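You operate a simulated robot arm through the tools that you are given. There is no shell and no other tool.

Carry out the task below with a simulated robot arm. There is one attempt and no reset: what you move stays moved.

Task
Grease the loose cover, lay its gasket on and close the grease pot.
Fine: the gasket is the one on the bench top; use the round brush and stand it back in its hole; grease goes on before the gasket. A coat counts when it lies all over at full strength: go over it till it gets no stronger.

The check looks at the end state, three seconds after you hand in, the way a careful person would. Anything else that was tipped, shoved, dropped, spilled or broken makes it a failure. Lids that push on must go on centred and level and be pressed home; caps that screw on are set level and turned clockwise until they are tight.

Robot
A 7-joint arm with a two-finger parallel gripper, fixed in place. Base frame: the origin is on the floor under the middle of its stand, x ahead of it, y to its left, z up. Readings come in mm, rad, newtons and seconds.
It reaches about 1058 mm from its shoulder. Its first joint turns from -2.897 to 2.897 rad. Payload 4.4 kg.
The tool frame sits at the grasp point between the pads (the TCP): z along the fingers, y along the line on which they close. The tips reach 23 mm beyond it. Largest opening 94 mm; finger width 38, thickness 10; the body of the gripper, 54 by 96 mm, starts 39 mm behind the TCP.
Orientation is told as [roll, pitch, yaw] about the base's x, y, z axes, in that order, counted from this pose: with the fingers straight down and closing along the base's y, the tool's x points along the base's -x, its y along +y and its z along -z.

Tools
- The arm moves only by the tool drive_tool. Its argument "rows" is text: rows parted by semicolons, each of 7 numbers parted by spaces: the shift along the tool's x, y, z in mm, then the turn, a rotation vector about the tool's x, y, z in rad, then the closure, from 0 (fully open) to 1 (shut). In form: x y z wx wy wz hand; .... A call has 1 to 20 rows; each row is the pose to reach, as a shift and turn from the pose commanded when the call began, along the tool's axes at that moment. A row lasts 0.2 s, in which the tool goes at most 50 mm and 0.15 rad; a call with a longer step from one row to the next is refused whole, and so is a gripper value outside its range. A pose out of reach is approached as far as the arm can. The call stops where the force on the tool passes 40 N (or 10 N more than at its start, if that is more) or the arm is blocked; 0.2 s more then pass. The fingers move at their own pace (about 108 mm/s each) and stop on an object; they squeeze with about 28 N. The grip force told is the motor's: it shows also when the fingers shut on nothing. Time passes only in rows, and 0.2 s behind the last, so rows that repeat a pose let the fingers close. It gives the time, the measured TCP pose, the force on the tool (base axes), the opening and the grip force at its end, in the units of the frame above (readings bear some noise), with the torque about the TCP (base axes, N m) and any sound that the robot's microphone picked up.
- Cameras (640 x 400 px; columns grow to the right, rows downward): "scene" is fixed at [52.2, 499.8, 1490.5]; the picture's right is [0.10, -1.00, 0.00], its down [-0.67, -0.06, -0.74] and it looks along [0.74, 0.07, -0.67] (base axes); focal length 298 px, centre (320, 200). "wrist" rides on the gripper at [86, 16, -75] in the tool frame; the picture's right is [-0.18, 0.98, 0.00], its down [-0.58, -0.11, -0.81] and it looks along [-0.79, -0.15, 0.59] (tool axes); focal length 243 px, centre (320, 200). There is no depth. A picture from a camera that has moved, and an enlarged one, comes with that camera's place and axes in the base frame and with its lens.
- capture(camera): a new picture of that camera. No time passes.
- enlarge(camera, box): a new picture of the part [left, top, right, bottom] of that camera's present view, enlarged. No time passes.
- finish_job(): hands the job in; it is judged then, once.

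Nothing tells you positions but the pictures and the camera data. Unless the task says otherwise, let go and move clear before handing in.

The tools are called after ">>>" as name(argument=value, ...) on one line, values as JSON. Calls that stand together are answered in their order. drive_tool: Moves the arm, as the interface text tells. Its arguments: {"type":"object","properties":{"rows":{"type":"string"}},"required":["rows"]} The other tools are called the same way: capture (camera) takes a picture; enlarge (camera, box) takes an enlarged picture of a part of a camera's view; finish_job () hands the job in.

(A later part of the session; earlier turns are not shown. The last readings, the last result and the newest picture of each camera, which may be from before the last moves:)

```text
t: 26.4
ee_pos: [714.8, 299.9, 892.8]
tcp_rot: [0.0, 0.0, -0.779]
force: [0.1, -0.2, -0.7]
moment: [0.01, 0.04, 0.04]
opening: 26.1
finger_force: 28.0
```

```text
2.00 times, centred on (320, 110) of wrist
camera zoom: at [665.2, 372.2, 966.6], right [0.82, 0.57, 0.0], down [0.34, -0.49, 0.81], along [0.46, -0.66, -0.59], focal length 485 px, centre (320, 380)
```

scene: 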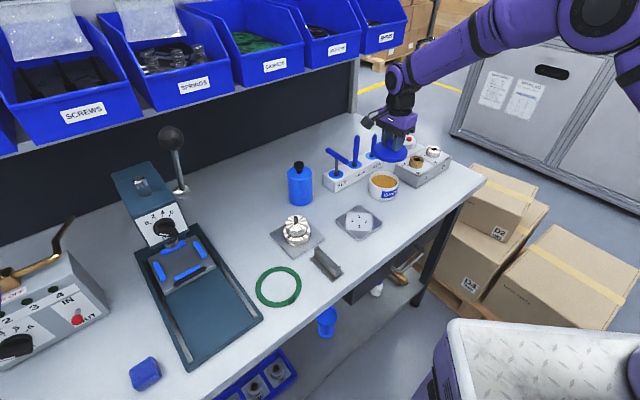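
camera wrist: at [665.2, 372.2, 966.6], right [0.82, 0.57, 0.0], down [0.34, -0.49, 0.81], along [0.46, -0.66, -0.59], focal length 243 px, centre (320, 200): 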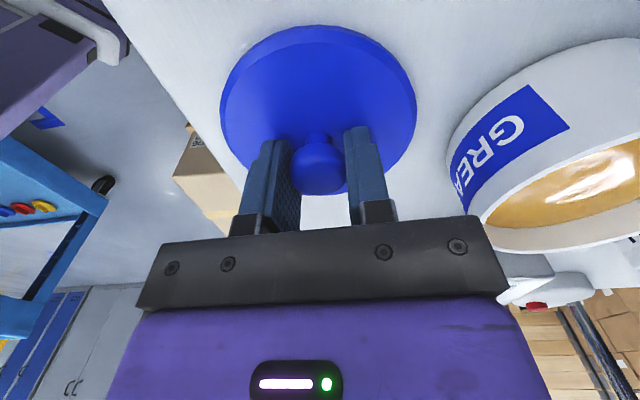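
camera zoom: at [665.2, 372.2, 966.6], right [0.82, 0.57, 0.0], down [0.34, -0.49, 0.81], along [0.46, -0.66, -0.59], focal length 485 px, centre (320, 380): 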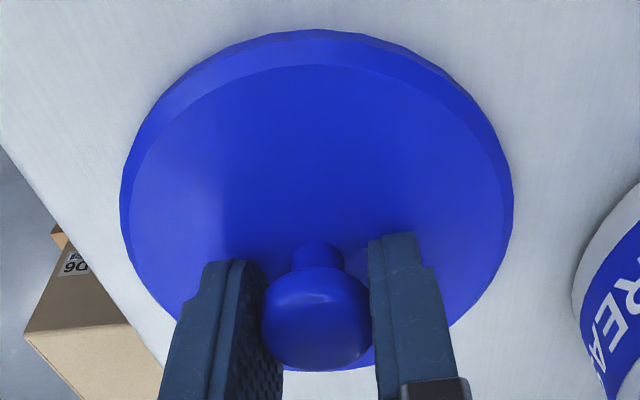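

No contact force yet, so I'll keep lowering in small steps until I feel the lid rest on the bench.

>>> drive_tool(rows="0 0 1 0 0 0 1; 0 0 2 0 0 0 1")

>>> enlarge(camera="scene", box=[384, 195, 424, 230])

>>> enlarge(camera="wrist", box=[210, 10, 430, 210])

```text
t: 27.0
ee_pos: [715.0, 299.5, 890.7]
tcp_rot: [0.0, 0.001, -0.779]
force: [-0.8, -0.6, 0.2]
moment: [0.01, 0.0, -0.01]
opening: 26.3
finger_force: 28.4
```

```text
11.43 times, centred on (404, 212) of scene
camera zoom: at [52.2, 499.8, 1490.5], right [0.1, -1.0, 0.0], down [-0.67, -0.06, -0.74], along [0.74, 0.07, -0.67], focal length 3407 px, centre (-640, 57)
```

zoom: 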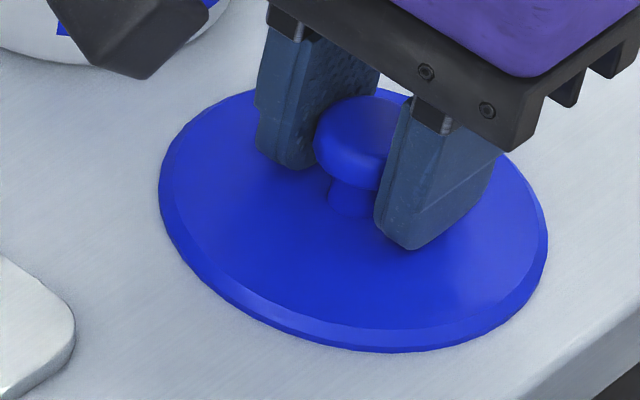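

```text
2.00 times, centred on (320, 110) of wrist
camera zoom: at [665.1, 372.3, 963.8], right [0.82, 0.57, 0.0], down [0.34, -0.49, 0.81], along [0.46, -0.66, -0.59], focal length 485 px, centre (320, 380)
```

zoom: 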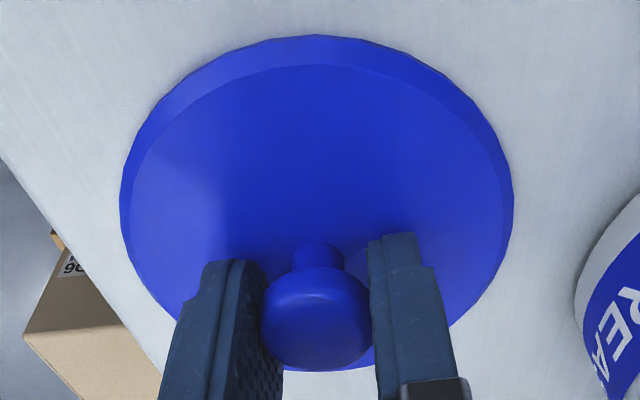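

>>> drive_tool(rows="0 0 1 0 0 0 1; 0 0 2 0 0 0 1")

>>> enlarge(camera="wrist", box=[210, 10, 430, 210])

```text
t: 27.6
ee_pos: [714.1, 301.7, 890.4]
tcp_rot: [0.001, 0.001, -0.779]
force: [0.0, 0.3, 12.2]
moment: [0.13, 0.03, 0.01]
opening: 26.2
finger_force: 28.3
```

```text
2.00 times, centred on (320, 110) of wrist
camera zoom: at [665.1, 372.1, 963.1], right [0.82, 0.57, 0.0], down [0.34, -0.49, 0.81], along [0.46, -0.66, -0.59], focal length 485 px, centre (320, 380)
```

zoom: 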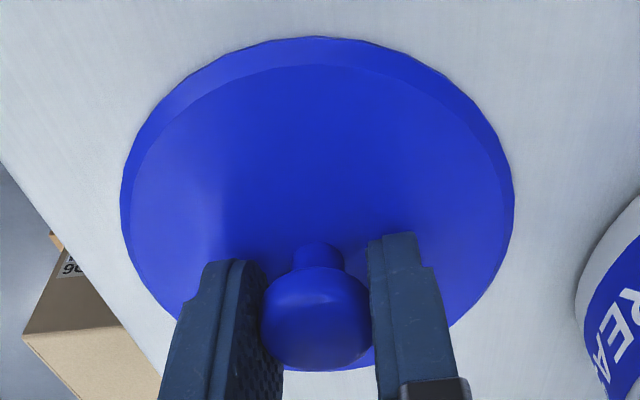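

Contact at 12 N: the lid is resting on the bench. I'll relieve the pressure slightly, open and rise.

>>> drive_tool(rows="0 0 -1 0 0 0 1; 0 0 -1 0 0 0 0.7; 0 0 -1 0 0 0 0.4; 0 0 -1 0 0 0 0.4; 0 0 -11 0 0 0 0.4; 0 0 -31 0 0 0 0.3; 0 0 -61 0 0 0 0.1; 0 0 -91 0 0 0 0; 0 0 -111 0 0 0 0; 0 0 -111 0 0 0 0")

>>> capture(camera="wrist")

>>> enlarge(camera="scene", box=[320, 130, 440, 250])

```text
t: 29.8
ee_pos: [716.0, 301.8, 1000.0]
tcp_rot: [0.001, 0.001, -0.779]
force: [0.0, 0.4, -0.2]
moment: [-0.04, 0.03, -0.01]
opening: 94.1
finger_force: 0.0
```

```text
taken
camera wrist: at [666.4, 373.7, 1074.1], right [0.82, 0.57, 0.0], down [0.34, -0.49, 0.81], along [0.46, -0.66, -0.59], focal length 243 px, centre (320, 200)
```

wrist: 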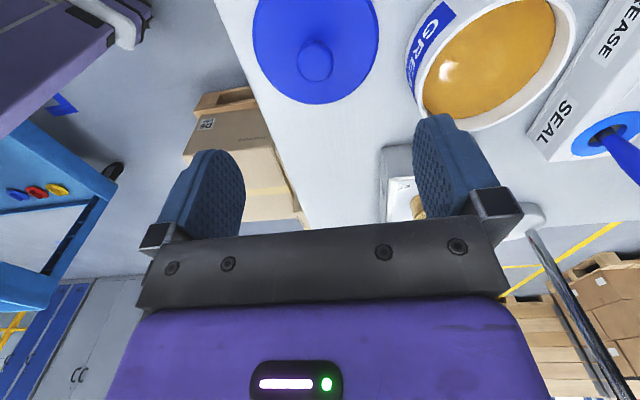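

```text
3.33 times, centred on (380, 190) of scene
camera zoom: at [52.2, 499.8, 1490.5], right [0.1, -1.0, 0.0], down [-0.67, -0.06, -0.74], along [0.74, 0.07, -0.67], focal length 994 px, centre (120, 233)
```

zoom: 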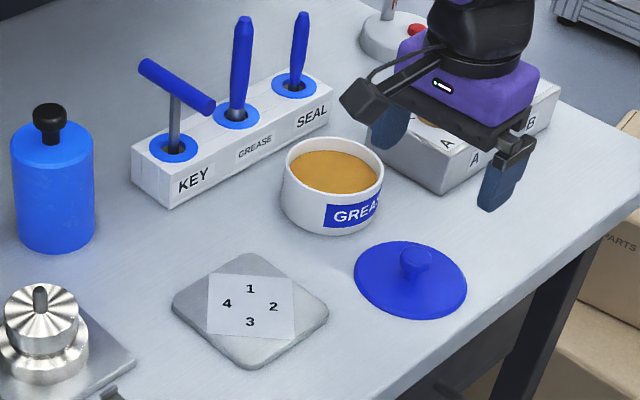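

The lid rests on the bench. Next I go above the GREASE brush to line up with its handle.

>>> drive_tool(rows="0 0 -30 0 0 0 0; 0 0 -60 0 0 0 0; 0 0 -90 0 0 0 0; -1 30 -110 0 0 0 0; -2 60 -110 0 0 0 0; -4 95 -110 0 0 0 0; -6 130 -110 0 0 0 0; -8 165 -110 0 0 0 0; -9 200 -110 0 0 0 0; -10 237 -110 0 0 0 0; -10 237 -110 0 0 0 0")

>>> capture(camera="wrist")

>>> enlarge(camera="scene", box=[310, 90, 430, 190])

```text
t: 32.2
ee_pos: [887.4, 462.7, 1109.6]
tcp_rot: [0.0, 0.0, -0.778]
force: [0.4, -0.6, 1.0]
moment: [-0.02, -0.04, 0.0]
opening: 94.1
finger_force: 0.0
```

```text
taken
camera wrist: at [838.1, 535.8, 1182.7], right [0.82, 0.57, 0.0], down [0.34, -0.49, 0.81], along [0.46, -0.66, -0.59], focal length 243 px, centre (320, 200)
```

wrist: 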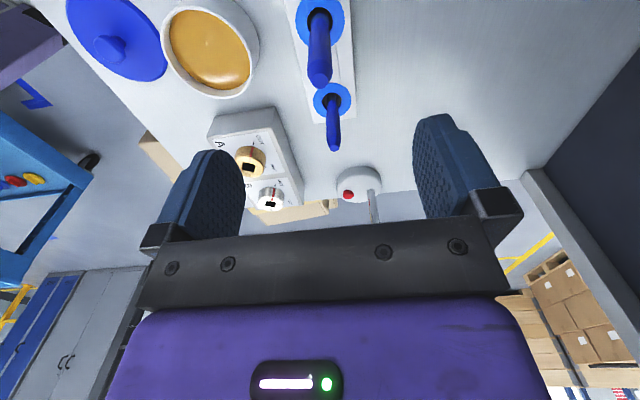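

```text
4.00 times, centred on (370, 140) of scene
camera zoom: at [52.2, 499.8, 1490.5], right [0.1, -1.0, 0.0], down [-0.67, -0.06, -0.74], along [0.74, 0.07, -0.67], focal length 1192 px, centre (120, 440)
```

zoom: 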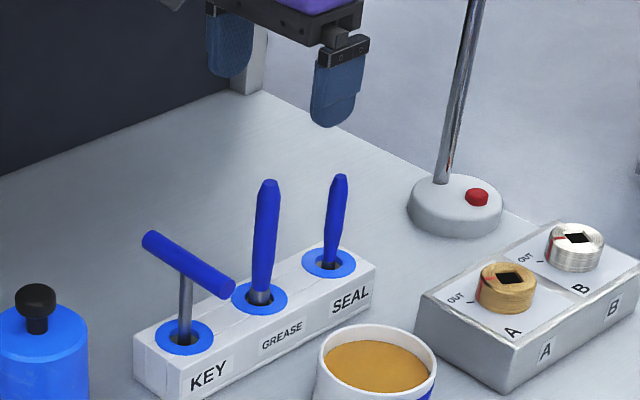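

>>> enlarge(camera="wrist", box=[270, 0, 380, 110])

>>> enlarge(camera="scene", box=[340, 130, 390, 180])

```text
3.64 times, centred on (325, 55) of wrist
camera zoom: at [838.1, 535.8, 1182.7], right [0.82, 0.57, 0.0], down [0.34, -0.49, 0.81], along [0.46, -0.66, -0.59], focal length 882 px, centre (302, 727)
```

zoom: 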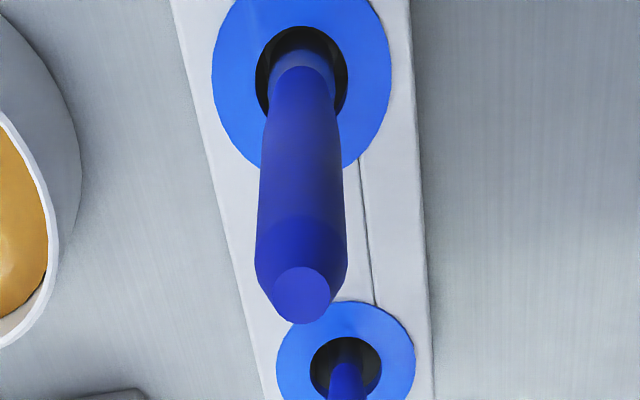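

```text
8.00 times, centred on (365, 155) of scene
camera zoom: at [52.2, 499.8, 1490.5], right [0.1, -1.0, 0.0], down [-0.67, -0.06, -0.74], along [0.74, 0.07, -0.67], focal length 2385 px, centre (-40, 560)
```

zoom: 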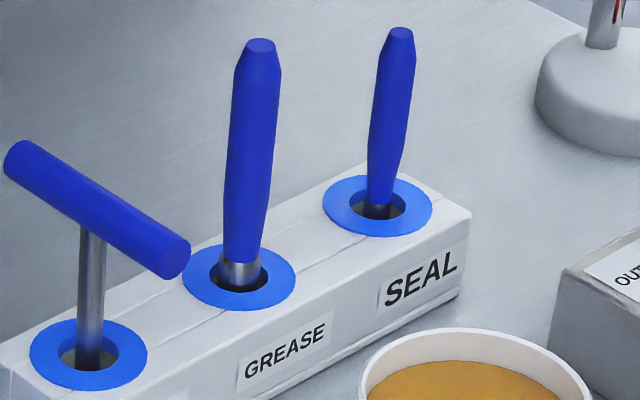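

The brush stands vertical right beneath the tool. I'll descend to straddle the handle.

>>> drive_tool(rows="-1 0 30 0 0 0 0; -1 0 60 0 0 0 0; -1 0 85 0 0 0 0; -1 0 105 0 0 0 0; -1 0 116 0 0 0 0; -1 0 116 0 0 0 0")

>>> capture(camera="wrist")

>>> enlarge(camera="scene", box=[320, 110, 400, 190])

```text
t: 33.6
ee_pos: [888.8, 459.4, 993.7]
tcp_rot: [-0.001, 0.0, -0.779]
force: [0.3, -0.3, -0.6]
moment: [0.03, 0.03, -0.01]
opening: 94.1
finger_force: 0.0
```

```text
taken
camera wrist: at [839.8, 533.2, 1067.5], right [0.82, 0.57, 0.0], down [0.34, -0.49, 0.81], along [0.46, -0.66, -0.59], focal length 243 px, centre (320, 200)
```

wrist: 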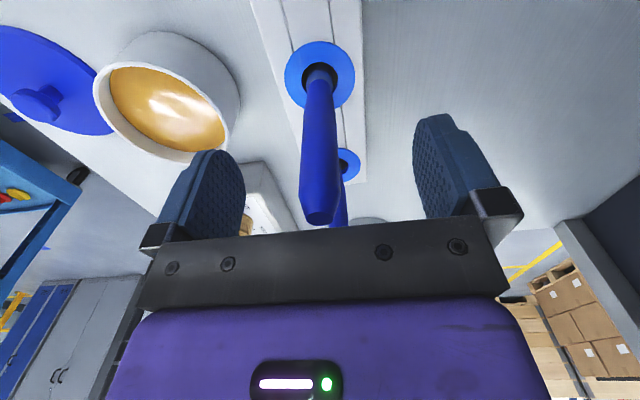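

```text
5.00 times, centred on (360, 150) of scene
camera zoom: at [52.2, 499.8, 1490.5], right [0.1, -1.0, 0.0], down [-0.67, -0.06, -0.74], along [0.74, 0.07, -0.67], focal length 1491 px, centre (120, 450)
```

zoom: 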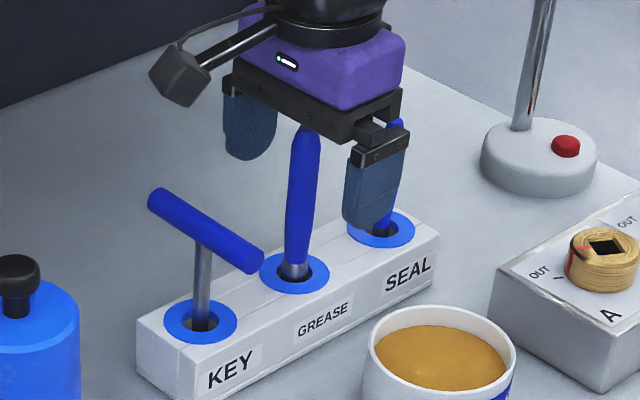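

>>> drive_tool(rows="0 0 4 0 0 0 0; 0 0 8 0 0 0 0; 0 0 8 0 0 0 0.4; 0 0 8 0 0 0 0.7; 0 0 8 0 0 0 0.9; 0 0 8 0 0 0 1; 0 0 8 0 0 0 1")

>>> capture(camera="wrist")

>>> enlarge(camera="scene", box=[320, 110, 400, 190])

```text
t: 35.2
ee_pos: [888.9, 460.6, 986.6]
tcp_rot: [-0.001, 0.002, -0.777]
force: [0.3, 0.4, 0.7]
moment: [0.06, -0.05, 0.03]
opening: 17.6
finger_force: 28.5
```

```text
taken
camera wrist: at [839.8, 533.3, 1059.5], right [0.82, 0.57, 0.0], down [0.34, -0.49, 0.81], along [0.46, -0.66, -0.59], focal length 243 px, centre (320, 200)
```

wrist: 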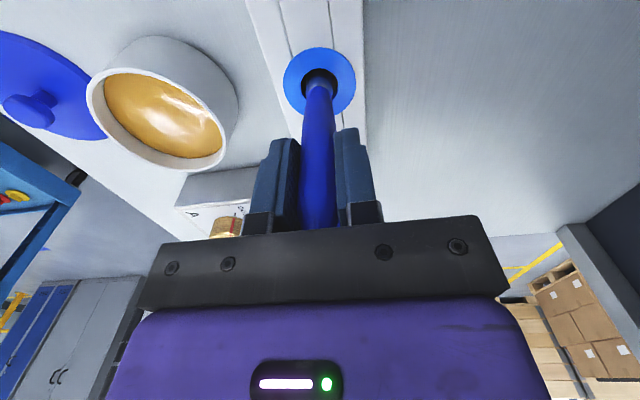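

```text
5.00 times, centred on (360, 150) of scene
camera zoom: at [52.2, 499.8, 1490.5], right [0.1, -1.0, 0.0], down [-0.67, -0.06, -0.74], along [0.74, 0.07, -0.67], focal length 1491 px, centre (120, 450)
```

zoom: 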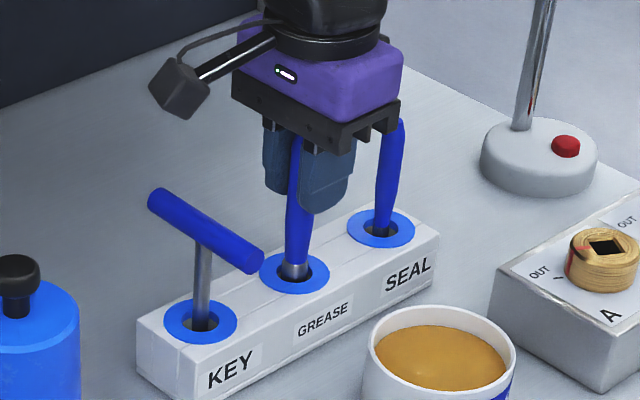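

Gripped the handle (17.6 mm). I'll draw the brush straight up out of its hole.

>>> drive_tool(rows="0 0 -10 0 0 0 1; 0 0 -30 0 0 0 1; 0 0 -55 0 0 0 1; 0 0 -80 0 0 0 1; 0 0 -105 0 0 0 1; 0 0 -130 0 0 0 1; 0 0 -130 0 0 0 1")

>>> capture(camera="wrist")

>>> enlarge(camera="scene", box=[320, 80, 400, 190])

```text
t: 36.8
ee_pos: [891.3, 462.7, 1113.9]
tcp_rot: [0.0, 0.0, -0.779]
force: [0.3, -0.5, -0.7]
moment: [0.01, -0.02, 0.03]
opening: 17.8
finger_force: 27.9
```

```text
taken
camera wrist: at [840.4, 534.0, 1187.6], right [0.82, 0.57, 0.0], down [0.34, -0.49, 0.81], along [0.46, -0.66, -0.59], focal length 243 px, centre (320, 200)
```

wrist: 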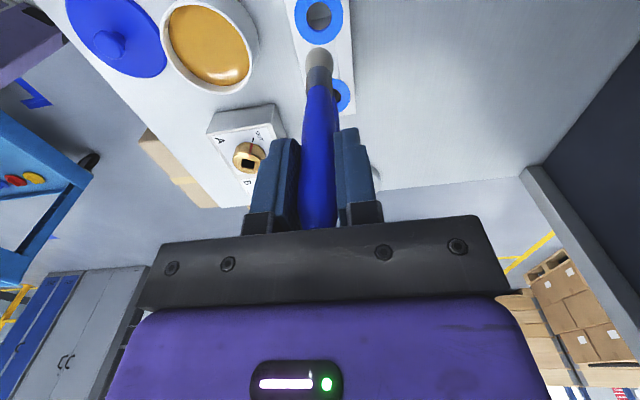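

```text
3.64 times, centred on (360, 135) of scene
camera zoom: at [52.2, 499.8, 1490.5], right [0.1, -1.0, 0.0], down [-0.67, -0.06, -0.74], along [0.74, 0.07, -0.67], focal length 1084 px, centre (174, 436)
```

zoom: 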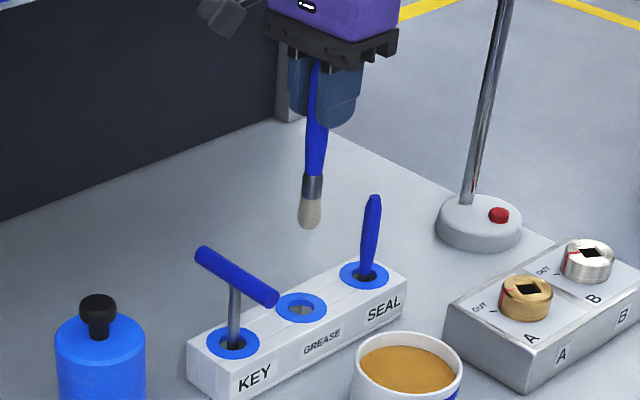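

>>> enlarge(camera="scene", box=[335, 90, 385, 150])

>>> enlarge(camera="wrist", box=[270, 0, 370, 120])

```text
6.67 times, centred on (360, 120) of scene
camera zoom: at [52.2, 499.8, 1490.5], right [0.1, -1.0, 0.0], down [-0.67, -0.06, -0.74], along [0.74, 0.07, -0.67], focal length 1988 px, centre (53, 733)
```

zoom: 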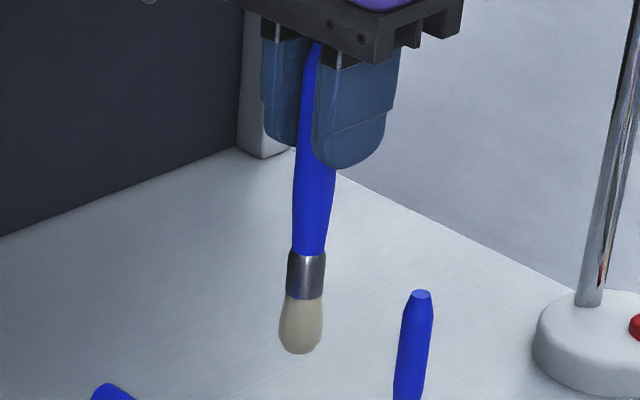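

```text
3.33 times, centred on (320, 60) of wrist
camera zoom: at [840.4, 534.0, 1187.6], right [0.82, 0.57, 0.0], down [0.34, -0.49, 0.81], along [0.46, -0.66, -0.59], focal length 809 px, centre (320, 667)
```

zoom: 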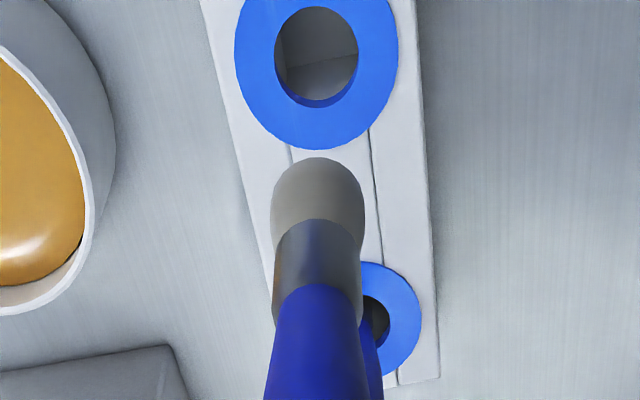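

It's the round brush, hanging vertical with its tip about 128 mm below the TCP. Now over the pot and down to just above the grease.

>>> drive_tool(rows="-2 -25 0 0 0 0 1; -4 -50 0 0 0 0 1; -6 -75 0 0 0 0 1; -8 -100 0 0 0 0 1; -10 -122 0 0 0 0 1; -10 -122 30 0 0 0 1; -10 -122 55 0 0 0 1; -10 -122 75 0 0 0 1; -10 -122 75 0 0 0 1")

>>> capture(camera="wrist")

>>> enlarge(camera="scene", box=[345, 110, 425, 210])

```text
t: 38.8
ee_pos: [809.1, 367.8, 1039.2]
tcp_rot: [0.0, -0.001, -0.778]
force: [-0.1, -0.9, 0.2]
moment: [-0.02, -0.03, -0.02]
opening: 17.8
finger_force: 28.0
```

```text
taken
camera wrist: at [759.6, 440.2, 1113.1], right [0.82, 0.57, 0.0], down [0.34, -0.49, 0.81], along [0.46, -0.66, -0.59], focal length 243 px, centre (320, 200)
```

wrist: 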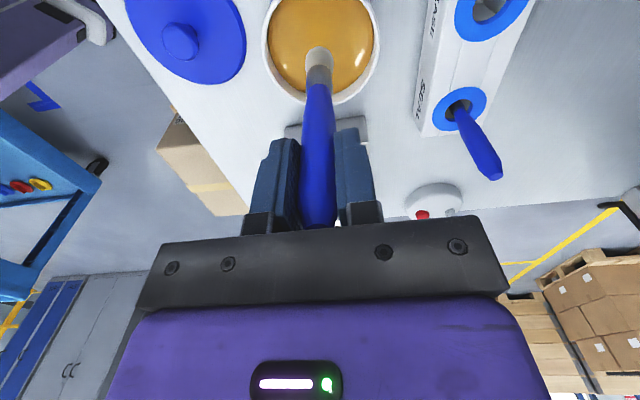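

```text
4.00 times, centred on (385, 160) of scene
camera zoom: at [52.2, 499.8, 1490.5], right [0.1, -1.0, 0.0], down [-0.67, -0.06, -0.74], along [0.74, 0.07, -0.67], focal length 1192 px, centre (60, 360)
```

zoom: 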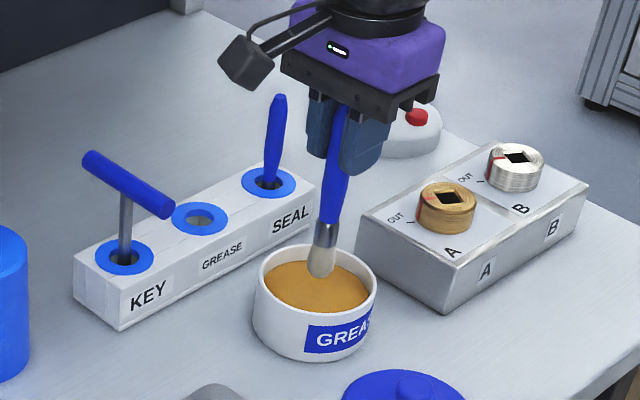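

Well centred above the grease. I'll dip the bristles in.

>>> drive_tool(rows="0 0 10 0 0 0 1; 0 0 20 0 0 0 1; 0 0 28 0 0 0 1; 0 0 28 0 0 0 1; 0 0 28 0 0 0 1")

>>> enlarge(camera="scene", box=[345, 110, 425, 210])

>>> enlarge(camera="wrist", box=[240, 0, 400, 120])

```text
t: 40.0
ee_pos: [810.1, 367.4, 1014.0]
tcp_rot: [0.006, -0.001, -0.777]
force: [2.4, 0.6, 21.2]
moment: [0.29, -0.36, -0.01]
opening: 17.8
finger_force: 28.2
```

```text
4.00 times, centred on (385, 160) of scene
camera zoom: at [52.2, 499.8, 1490.5], right [0.1, -1.0, 0.0], down [-0.67, -0.06, -0.74], along [0.74, 0.07, -0.67], focal length 1192 px, centre (60, 360)
```

zoom: 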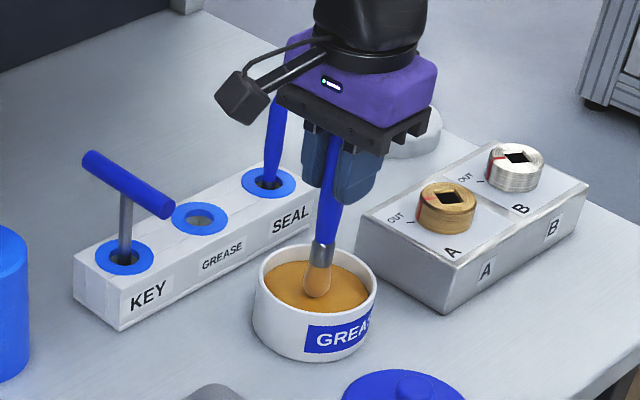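

```text
3.33 times, centred on (320, 60) of wrist
camera zoom: at [760.4, 440.1, 1087.3], right [0.82, 0.57, 0.0], down [0.34, -0.49, 0.81], along [0.46, -0.66, -0.59], focal length 809 px, centre (320, 667)
```

zoom: 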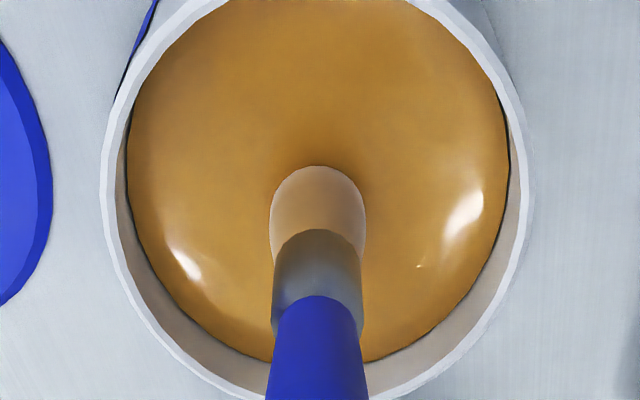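

Contact at 21 N — the brush is on the grease and the bristles look loaded. I'll lift and check.

>>> drive_tool(rows="0 0 -5 0 0 0 1; 0 0 -20 0 0 0 1; 0 0 -40 0 0 0 1; 0 0 -50 0 0 0 1; 0 0 -50 0 0 0 1")

>>> enlarge(camera="scene", box=[345, 110, 425, 210])

>>> capture(camera="wrist")

```text
t: 41.2
ee_pos: [811.6, 367.1, 1061.3]
tcp_rot: [-0.001, 0.001, -0.779]
force: [-0.1, -0.1, -1.8]
moment: [0.04, -0.02, -0.01]
opening: 17.8
finger_force: 27.8
```

```text
4.00 times, centred on (385, 160) of scene
camera zoom: at [52.2, 499.8, 1490.5], right [0.1, -1.0, 0.0], down [-0.67, -0.06, -0.74], along [0.74, 0.07, -0.67], focal length 1192 px, centre (60, 360)
```

zoom: 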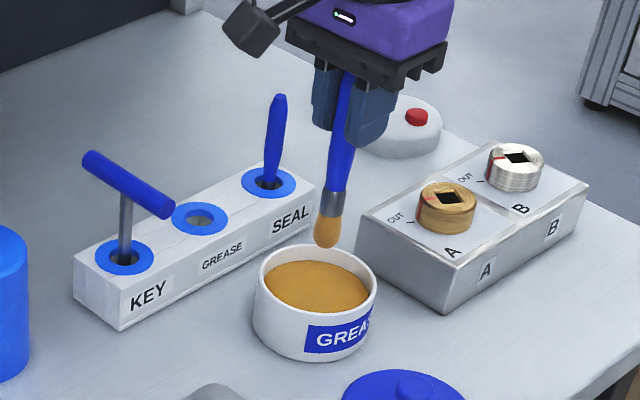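

```text
taken
camera wrist: at [761.3, 439.4, 1135.6], right [0.82, 0.57, 0.0], down [0.34, -0.49, 0.81], along [0.46, -0.66, -0.59], focal length 243 px, centre (320, 200)
```

wrist: 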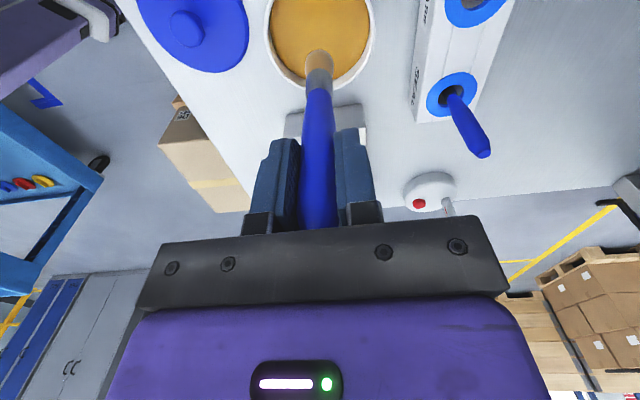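

The bristles are loaded (orange). Now I'll move beside the cover so the wrist camera can measure exactly where it lies.

>>> drive_tool(rows="30 -6.7 -10 0 0 0 1; 61 -13.4 -10 0 0 0 1; 91 -20 -10 0 0 0 1; 122 -27 -10 0 0 0 1; 152 -33.5 -10 0 0 0 1; 183 -40 -10 0 0 0 1; 213 -47 -10 0 0 0 1; 243.5 -53.7 0 0 0 0 1; 243.5 -53.7 0 0 0 0 1")

>>> capture(camera="wrist")

>>> enlarge(camera="wrist", box=[240, 30, 400, 160])

>>> enlarge(camera="scene", box=[300, 170, 400, 270])

```text
t: 43.2
ee_pos: [602.0, 501.1, 1062.9]
tcp_rot: [0.001, 0.0, -0.779]
force: [-0.3, 0.5, 0.3]
moment: [0.01, -0.02, -0.02]
opening: 17.5
finger_force: 27.9
```

```text
taken
camera wrist: at [552.0, 572.3, 1136.8], right [0.82, 0.57, 0.0], down [0.34, -0.49, 0.81], along [0.46, -0.66, -0.59], focal length 243 px, centre (320, 200)
```

wrist: 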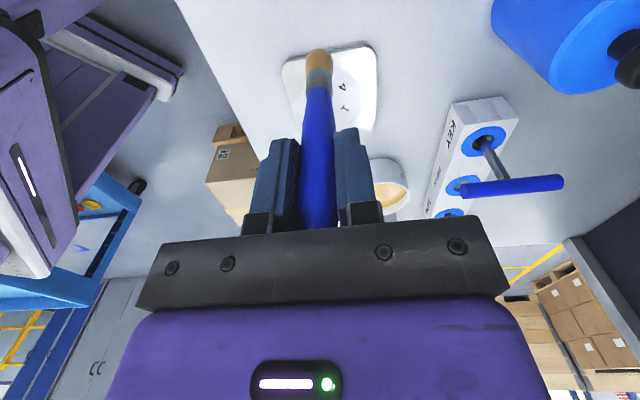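

```text
3.08 times, centred on (320, 95) of wrist
camera zoom: at [552.0, 572.3, 1136.8], right [0.82, 0.57, 0.0], down [0.34, -0.49, 0.81], along [0.46, -0.66, -0.59], focal length 746 px, centre (320, 523)
```

zoom: 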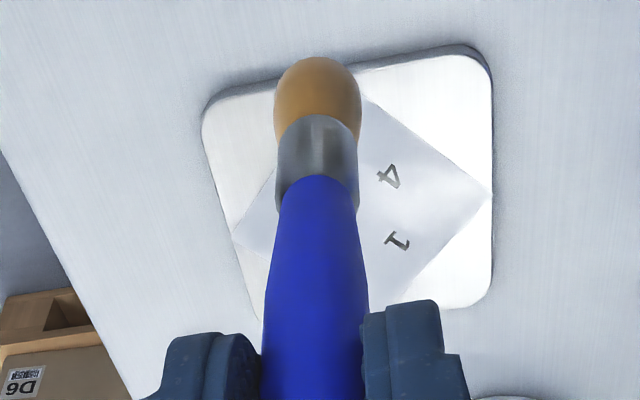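

```text
4.00 times, centred on (350, 220) of scene
camera zoom: at [52.2, 499.8, 1490.5], right [0.1, -1.0, 0.0], down [-0.67, -0.06, -0.74], along [0.74, 0.07, -0.67], focal length 1192 px, centre (200, 120)
```

zoom: 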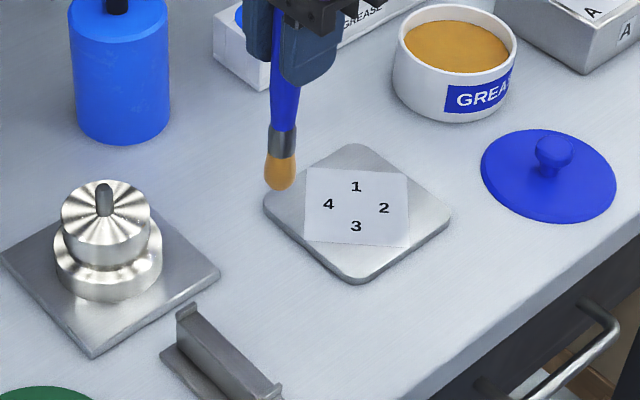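

The cover is a 100 mm square aligned with the tool axes, centre at tool offset (-77.5, +2) from here, top near z≈867. I'll move over its centre and lower gently until the bristles touch.

>>> drive_tool(rows="-26 1 0 0 0 0 1; -52 2 0 0 0 0 1; -77.5 2 0 0 0 0 1; -77.5 2 30 0 0 0 1; -77.5 2 55 0 0 0 1; -77.5 2 60 0 0 0 1; -77.5 2 62 0 0 0 1; -77.5 2 62 0 0 0 1")

>>> enlarge(camera="scene", box=[310, 170, 410, 260])

>>> capture(camera="wrist")

```text
t: 45.0
ee_pos: [656.1, 447.8, 1000.4]
tcp_rot: [0.001, 0.001, -0.779]
force: [-0.5, 0.5, -0.7]
moment: [-0.01, -0.01, 0.0]
opening: 17.8
finger_force: 28.2
```

```text
4.44 times, centred on (360, 215) of scene
camera zoom: at [52.2, 499.8, 1490.5], right [0.1, -1.0, 0.0], down [-0.67, -0.06, -0.74], along [0.74, 0.07, -0.67], focal length 1325 px, centre (142, 133)
```

zoom: 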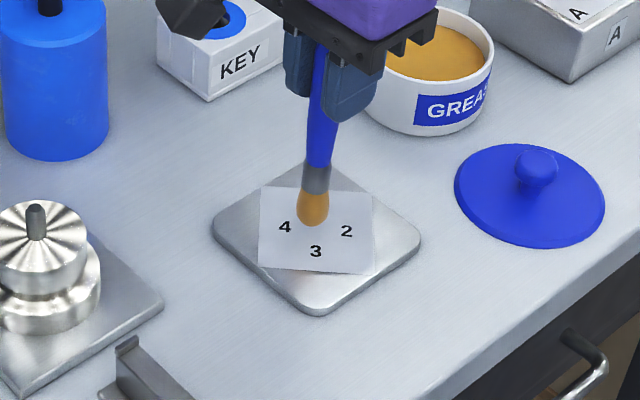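

```text
taken
camera wrist: at [606.4, 520.1, 1075.1], right [0.82, 0.57, 0.0], down [0.34, -0.49, 0.81], along [0.46, -0.66, -0.59], focal length 243 px, centre (320, 200)
```

wrist: 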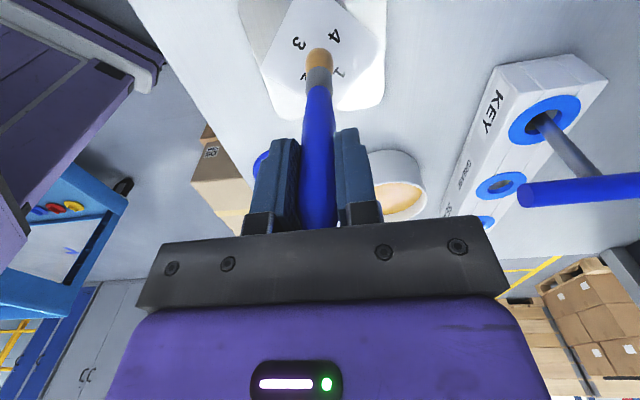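

>>> drive_tool(rows="0 0 1 0 0 0 1; 0 0 2 0 0 0 1; 0 0 3 0 0 0 1")

>>> enlarge(camera="scene", box=[330, 190, 380, 250])

```text
t: 45.8
ee_pos: [655.9, 448.0, 997.6]
tcp_rot: [0.001, 0.001, -0.78]
force: [-0.7, 0.2, -1.0]
moment: [-0.03, -0.01, 0.03]
opening: 17.3
finger_force: 28.3
```

```text
6.67 times, centred on (355, 220) of scene
camera zoom: at [52.2, 499.8, 1490.5], right [0.1, -1.0, 0.0], down [-0.67, -0.06, -0.74], along [0.74, 0.07, -0.67], focal length 1988 px, centre (87, 67)
```

zoom: 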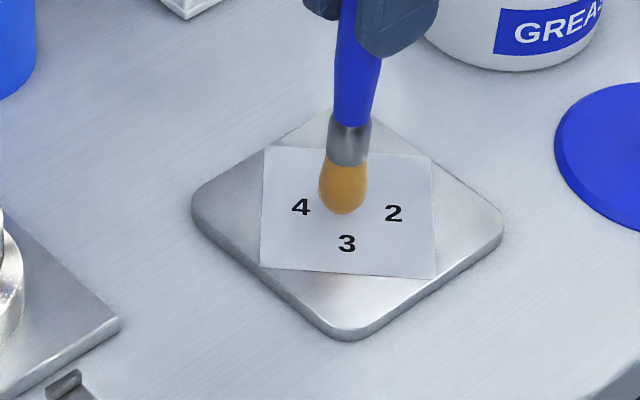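

>>> drive_tool(rows="0 0 1 0 0 0 1; 0 0 2 0 0 0 1")

>>> drive_tool(rows="0 0 1 0 0 0 1; 0 0 1 0 0 0 1")

>>> enlarge(camera="scene", box=[330, 190, 380, 250])

```text
t: 46.4
ee_pos: [655.6, 447.8, 995.6]
tcp_rot: [-0.001, -0.001, -0.779]
force: [0.3, 0.4, -0.6]
moment: [-0.01, 0.01, 0.02]
opening: 17.5
finger_force: 28.2
```

```text
t: 47.0
ee_pos: [655.8, 446.6, 994.4]
tcp_rot: [0.0, -0.001, -0.779]
force: [0.5, 0.4, 0.7]
moment: [0.01, 0.0, -0.01]
opening: 17.6
finger_force: 28.3
```

```text
6.67 times, centred on (355, 220) of scene
camera zoom: at [52.2, 499.8, 1490.5], right [0.1, -1.0, 0.0], down [-0.67, -0.06, -0.74], along [0.74, 0.07, -0.67], focal length 1988 px, centre (87, 67)
```

zoom: 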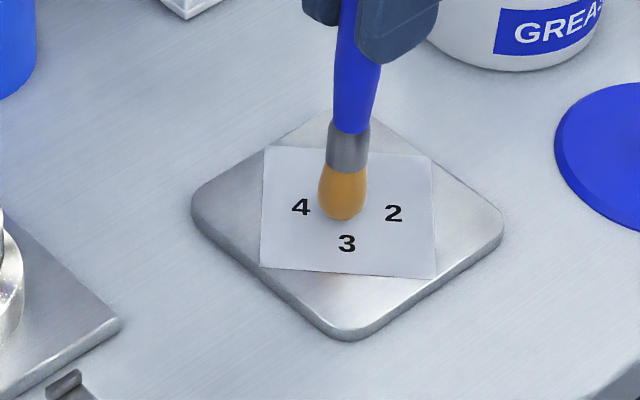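

>>> drive_tool(rows="0 0 1 0 0 0 1; 0 0 1 0 0 0 1")

>>> drive_tool(rows="0 0 1 0 0 0 1; 0 0 1 0 0 0 1")

>>> enlarge(camera="scene", box=[330, 190, 380, 250])

```text
t: 47.6
ee_pos: [656.7, 447.1, 992.5]
tcp_rot: [-0.001, 0.002, -0.778]
force: [0.0, 0.3, -1.0]
moment: [-0.02, 0.0, 0.0]
opening: 17.3
finger_force: 27.7
```

```text
t: 48.2
ee_pos: [655.8, 447.2, 992.1]
tcp_rot: [0.0, -0.001, -0.777]
force: [0.2, 0.3, -1.6]
moment: [-0.03, 0.0, -0.01]
opening: 17.6
finger_force: 28.0
```

```text
6.67 times, centred on (355, 220) of scene
camera zoom: at [52.2, 499.8, 1490.5], right [0.1, -1.0, 0.0], down [-0.67, -0.06, -0.74], along [0.74, 0.07, -0.67], focal length 1988 px, centre (87, 67)
```

zoom: 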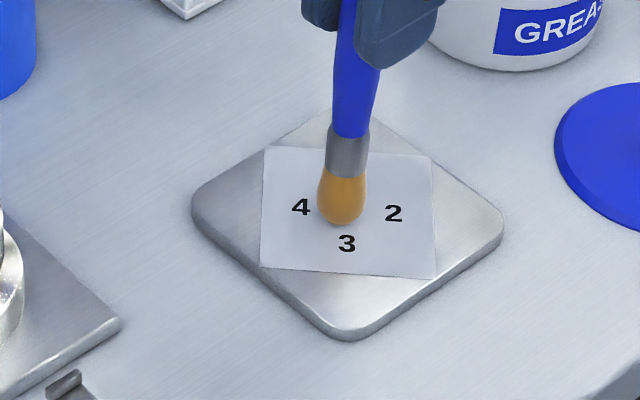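

>>> drive_tool(rows="0 0 1 0 0 0 1; 0 0 1 0 0 0 1")

>>> drive_tool(rows="0 0 1 0 0 0 1; 0 0 1 0 0 0 1")

>>> enlarge(camera="scene", box=[330, 190, 380, 250])

>>> enlarge(camera="wrist", box=[250, 0, 400, 120])

```text
t: 48.8
ee_pos: [656.0, 447.9, 991.2]
tcp_rot: [0.0, 0.0, -0.779]
force: [0.1, 0.0, -0.9]
moment: [-0.01, 0.02, 0.03]
opening: 17.3
finger_force: 28.0
```

```text
t: 49.4
ee_pos: [656.1, 446.4, 990.9]
tcp_rot: [0.0, 0.0, -0.778]
force: [0.6, 0.8, -0.4]
moment: [0.0, -0.03, -0.01]
opening: 17.3
finger_force: 28.0
```

```text
6.67 times, centred on (355, 220) of scene
camera zoom: at [52.2, 499.8, 1490.5], right [0.1, -1.0, 0.0], down [-0.67, -0.06, -0.74], along [0.74, 0.07, -0.67], focal length 1988 px, centre (87, 67)
```

zoom: 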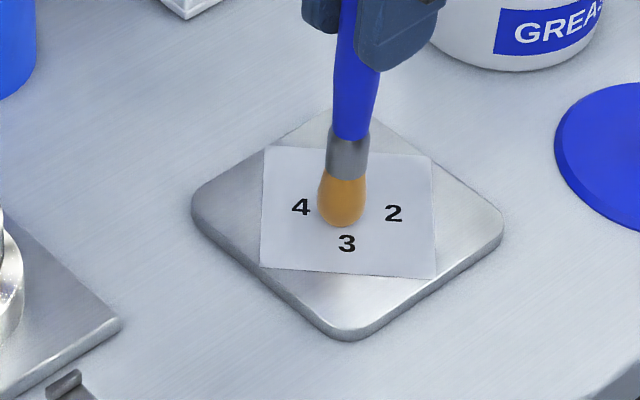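

```text
3.33 times, centred on (325, 60) of wrist
camera zoom: at [606.5, 519.3, 1063.9], right [0.82, 0.57, 0.0], down [0.34, -0.49, 0.81], along [0.46, -0.66, -0.59], focal length 809 px, centre (303, 667)
```

zoom: 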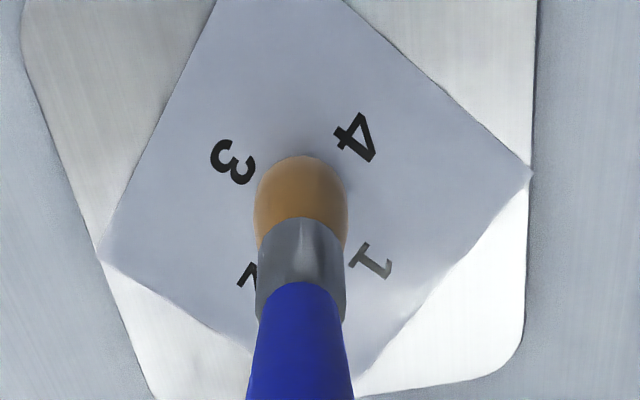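

>>> drive_tool(rows="0 0 1 0 0 0 1; 0 0 1 0 0 0 1")

>>> drive_tool(rows="0 0 1 0 0 0 1; 0 0 1 0 0 0 1")

>>> enlarge(camera="scene", box=[330, 190, 380, 250])

```text
t: 50.0
ee_pos: [656.8, 448.6, 990.5]
tcp_rot: [0.0, 0.0, -0.779]
force: [0.2, 0.2, 0.0]
moment: [0.02, 0.0, 0.04]
opening: 17.4
finger_force: 27.9
```

```text
t: 50.6
ee_pos: [655.7, 448.3, 988.8]
tcp_rot: [0.002, -0.001, -0.778]
force: [-0.2, 0.1, 11.4]
moment: [-0.04, 0.09, 0.02]
opening: 17.4
finger_force: 27.5
```

```text
6.67 times, centred on (355, 220) of scene
camera zoom: at [52.2, 499.8, 1490.5], right [0.1, -1.0, 0.0], down [-0.67, -0.06, -0.74], along [0.74, 0.07, -0.67], focal length 1988 px, centre (87, 67)
```

zoom: 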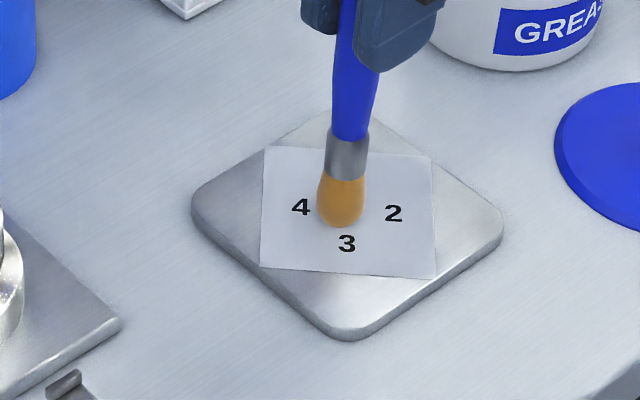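

Contact at 11 N. I'll ease off half a millimetre and make a short test stroke to see the footprint.

>>> drive_tool(rows="0 0 -0.5 0 0 0 1; 0 6 -0.5 0 0 0 1; 0 12 -0.5 0 0 0 1; 0 18 -0.5 0 0 0 1; 0 24 -0.5 0 0 0 1; 0 30 -0.5 0 0 0 1; 0 30 -0.5 0 0 0 1")

>>> enlarge(camera="scene", box=[330, 190, 380, 250])

>>> enlarge(camera="wrist", box=[250, 0, 400, 120])

```text
t: 52.2
ee_pos: [677.0, 467.0, 988.8]
tcp_rot: [-0.001, 0.0, -0.779]
force: [-2.3, -1.5, 4.9]
moment: [-0.16, 0.23, -0.01]
opening: 17.7
finger_force: 27.5
```

```text
6.67 times, centred on (355, 220) of scene
camera zoom: at [52.2, 499.8, 1490.5], right [0.1, -1.0, 0.0], down [-0.67, -0.06, -0.74], along [0.74, 0.07, -0.67], focal length 1988 px, centre (87, 67)
```

zoom: 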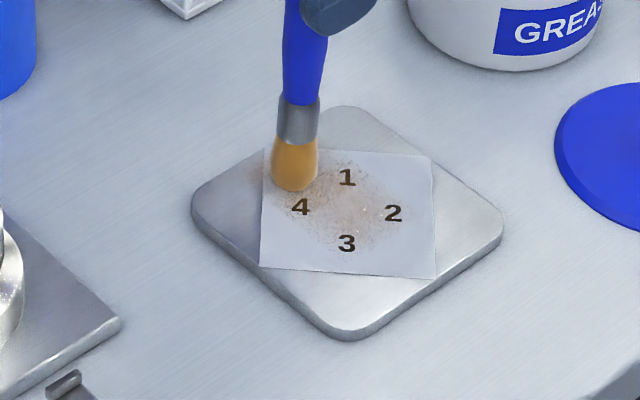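

```text
3.33 times, centred on (325, 60) of wrist
camera zoom: at [626.8, 540.5, 1063.0], right [0.82, 0.57, 0.0], down [0.34, -0.49, 0.81], along [0.46, -0.66, -0.59], focal length 809 px, centre (303, 667)
```

zoom: 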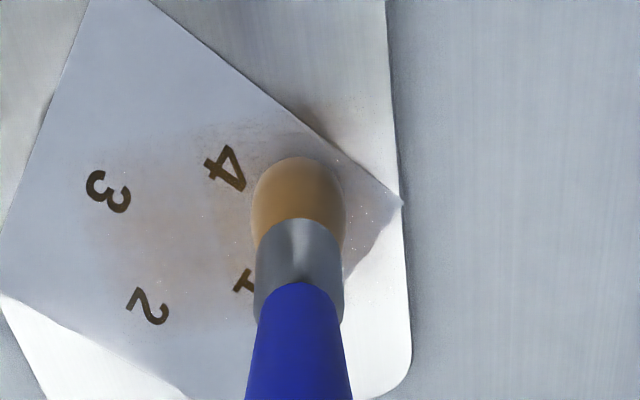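

The grease shows as a light film along the stroke and the cover stayed put. Now I'll brush systematically in lines across the plate, lifting between lines.

>>> drive_tool(rows="-22 8 -3.5 0 0 0 1; -44 16 -3.5 0 0 0 1; -44 16 0.1 0 0 0 1; -44 -7 0.1 0 0 0 1; -44 -30 0.1 0 0 0 1; -44 -53 0.1 0 0 0 1; -44 -76 0.1 0 0 0 1; -29 -76 -3 0 0 0 1; -29 -76 0.1 0 0 0 1; -29 -53 0.1 0 0 0 1; -29 -30 0.1 0 0 0 1; -29 -7 0.1 0 0 0 1; -29 16 0.1 0 0 0 1; -15 16 -3 0 0 0 1; -15 16 0.1 0 0 0 1; -15 -7 0.1 0 0 0 1; -15 -30 0.1 0 0 0 1; -15 -53 0.1 0 0 0 1; -15 -76 0.1 0 0 0 1; 0 -76 -3 0 0 0 1")

>>> enlarge(camera="scene", box=[330, 190, 380, 250])

>>> enlarge(camera="wrist", box=[250, 0, 450, 120])

```text
t: 56.4
ee_pos: [623.7, 412.0, 991.3]
tcp_rot: [-0.003, 0.0, -0.781]
force: [0.3, -0.6, 0.1]
moment: [0.02, 0.01, 0.0]
opening: 17.7
finger_force: 28.2
```

```text
6.67 times, centred on (355, 220) of scene
camera zoom: at [52.2, 499.8, 1490.5], right [0.1, -1.0, 0.0], down [-0.67, -0.06, -0.74], along [0.74, 0.07, -0.67], focal length 1988 px, centre (87, 67)
```

zoom: 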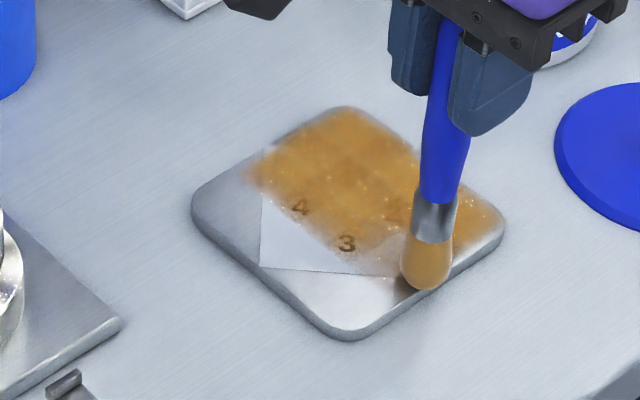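

```text
3.20 times, centred on (350, 60) of wrist
camera zoom: at [573.7, 484.6, 1063.7], right [0.82, 0.57, 0.0], down [0.34, -0.48, 0.81], along [0.46, -0.66, -0.59], focal length 776 px, centre (224, 648)
```

zoom: 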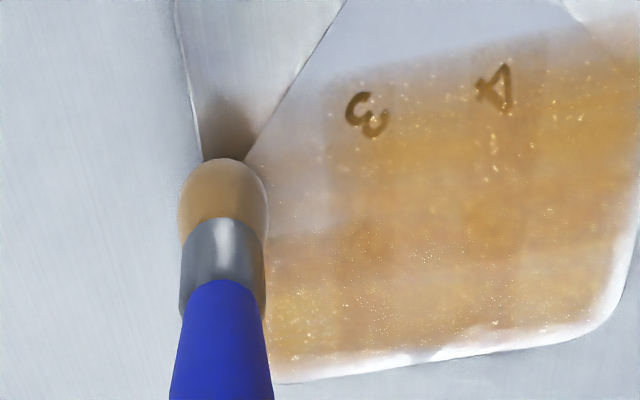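

Good coverage where brushed. Continuing with the remaining lines.

>>> drive_tool(rows="0 0 3.1 0 0 0 1; 0 23 3.1 0 0 0 1; 0 46 3.1 0 0 0 1; 0 69 3.1 0 0 0 1; 0 95 3.1 0 0 0 1; 15 95 0 0 0 0 1; 15 95 3.1 0 0 0 1; 15 69 3.1 0 0 0 1; 15 46 3.1 0 0 0 1; 15 23 3.1 0 0 0 1; 15 -3 3.1 0 0 0 1; 30 -3 0 0 0 0 1; 30 -3 3.1 0 0 0 1; 30 23 3.1 0 0 0 1; 30 46 3.1 0 0 0 1; 30 69 3.1 0 0 0 1; 30 95 3.1 0 0 0 1; 47 95 0 0 0 0 1; 47 95 3.1 0 0 0 1; 47 69 3.1 0 0 0 1")

>>> drive_tool(rows="0 -23 0 0 0 0 1; 0 -46 0 0 0 0 1; 0 -72 0 0 0 0 1; 0 -72 -3 0 0 0 1; 0 -72 -25 0 0 0 1; 30 -72 -45 0 0 0 1; 30 -72 -45 0 0 0 1")

>>> enlarge(camera="scene", box=[330, 190, 380, 250])

>>> capture(camera="wrist")

```text
t: 60.6
ee_pos: [638.8, 496.5, 989.5]
tcp_rot: [0.0, 0.001, -0.777]
force: [0.7, 1.4, -0.5]
moment: [-0.01, 0.0, 0.0]
opening: 17.6
finger_force: 28.0
```

```text
t: 62.2
ee_pos: [567.4, 465.3, 1035.4]
tcp_rot: [-0.002, -0.002, -0.78]
force: [0.2, 0.5, 0.5]
moment: [-0.01, 0.0, -0.06]
opening: 17.8
finger_force: 27.9
```

```text
6.67 times, centred on (355, 220) of scene
camera zoom: at [52.2, 499.8, 1490.5], right [0.1, -1.0, 0.0], down [-0.67, -0.06, -0.74], along [0.74, 0.07, -0.67], focal length 1988 px, centre (87, 67)
```

zoom: 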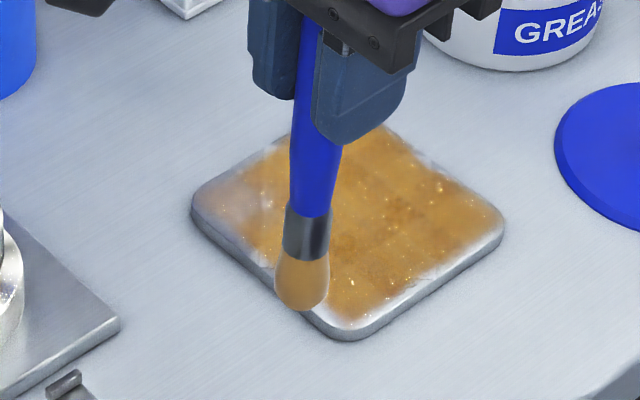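

```text
taken
camera wrist: at [517.8, 537.9, 1108.3], right [0.82, 0.57, 0.0], down [0.34, -0.49, 0.81], along [0.46, -0.66, -0.59], focal length 243 px, centre (320, 200)
```

wrist: 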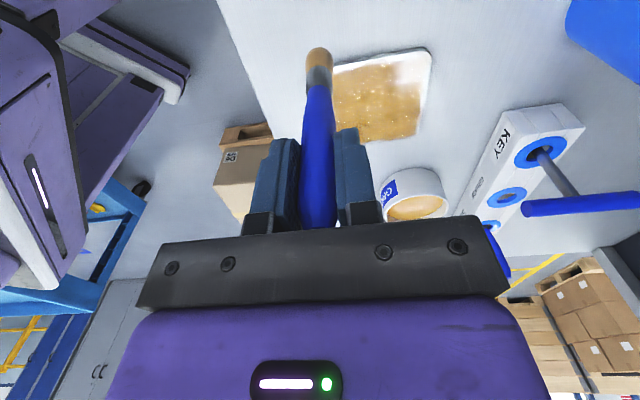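

>>> enlarge(camera="wrist", box=[290, 30, 450, 150])

>>> drive_tool(rows="0 40 -10 0 0 0 1; 30 80 -20 0 0 0 1; 30 80 -20 0 0 0 1")

>>> enlarge(camera="scene", box=[330, 190, 380, 250])

>>> enlarge(camera="wrist", box=[220, 30, 420, 170])

```text
3.33 times, centred on (370, 90) of wrist
camera zoom: at [517.8, 537.9, 1108.3], right [0.82, 0.57, 0.0], down [0.34, -0.49, 0.81], along [0.46, -0.66, -0.59], focal length 809 px, centre (153, 567)
```

zoom: 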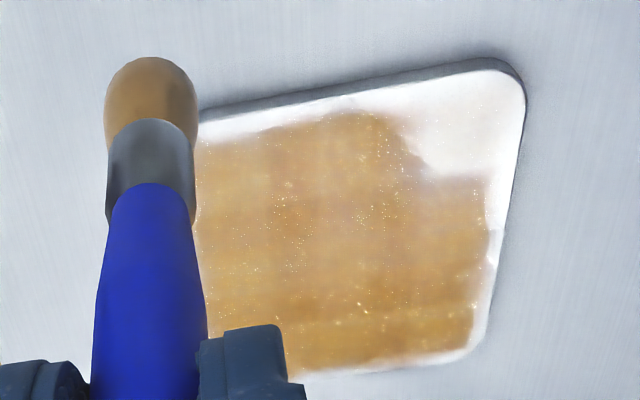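

```text
refused: row 2 steps farther than a row can; nothing moved
```

```text
6.67 times, centred on (355, 220) of scene
camera zoom: at [52.2, 499.8, 1490.5], right [0.1, -1.0, 0.0], down [-0.67, -0.06, -0.74], along [0.74, 0.07, -0.67], focal length 1988 px, centre (87, 67)
```

zoom: 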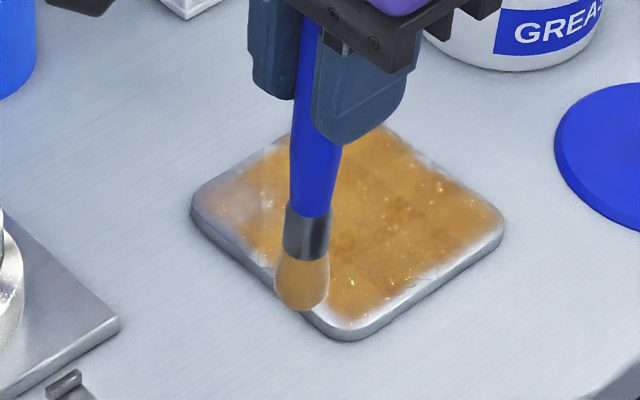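

```text
2.86 times, centred on (320, 100) of wrist
camera zoom: at [517.8, 537.9, 1108.3], right [0.82, 0.57, 0.0], down [0.34, -0.49, 0.81], along [0.46, -0.66, -0.59], focal length 693 px, centre (320, 486)
```

zoom: 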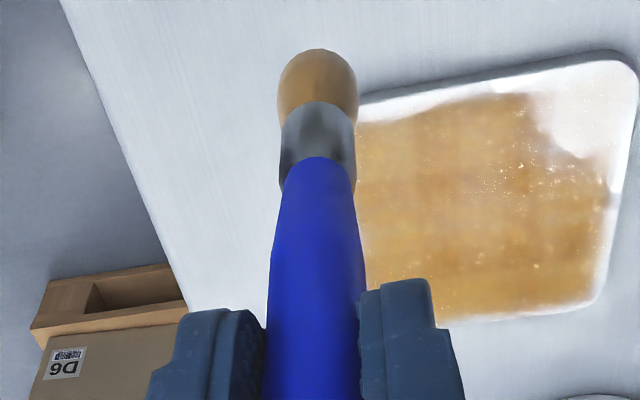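

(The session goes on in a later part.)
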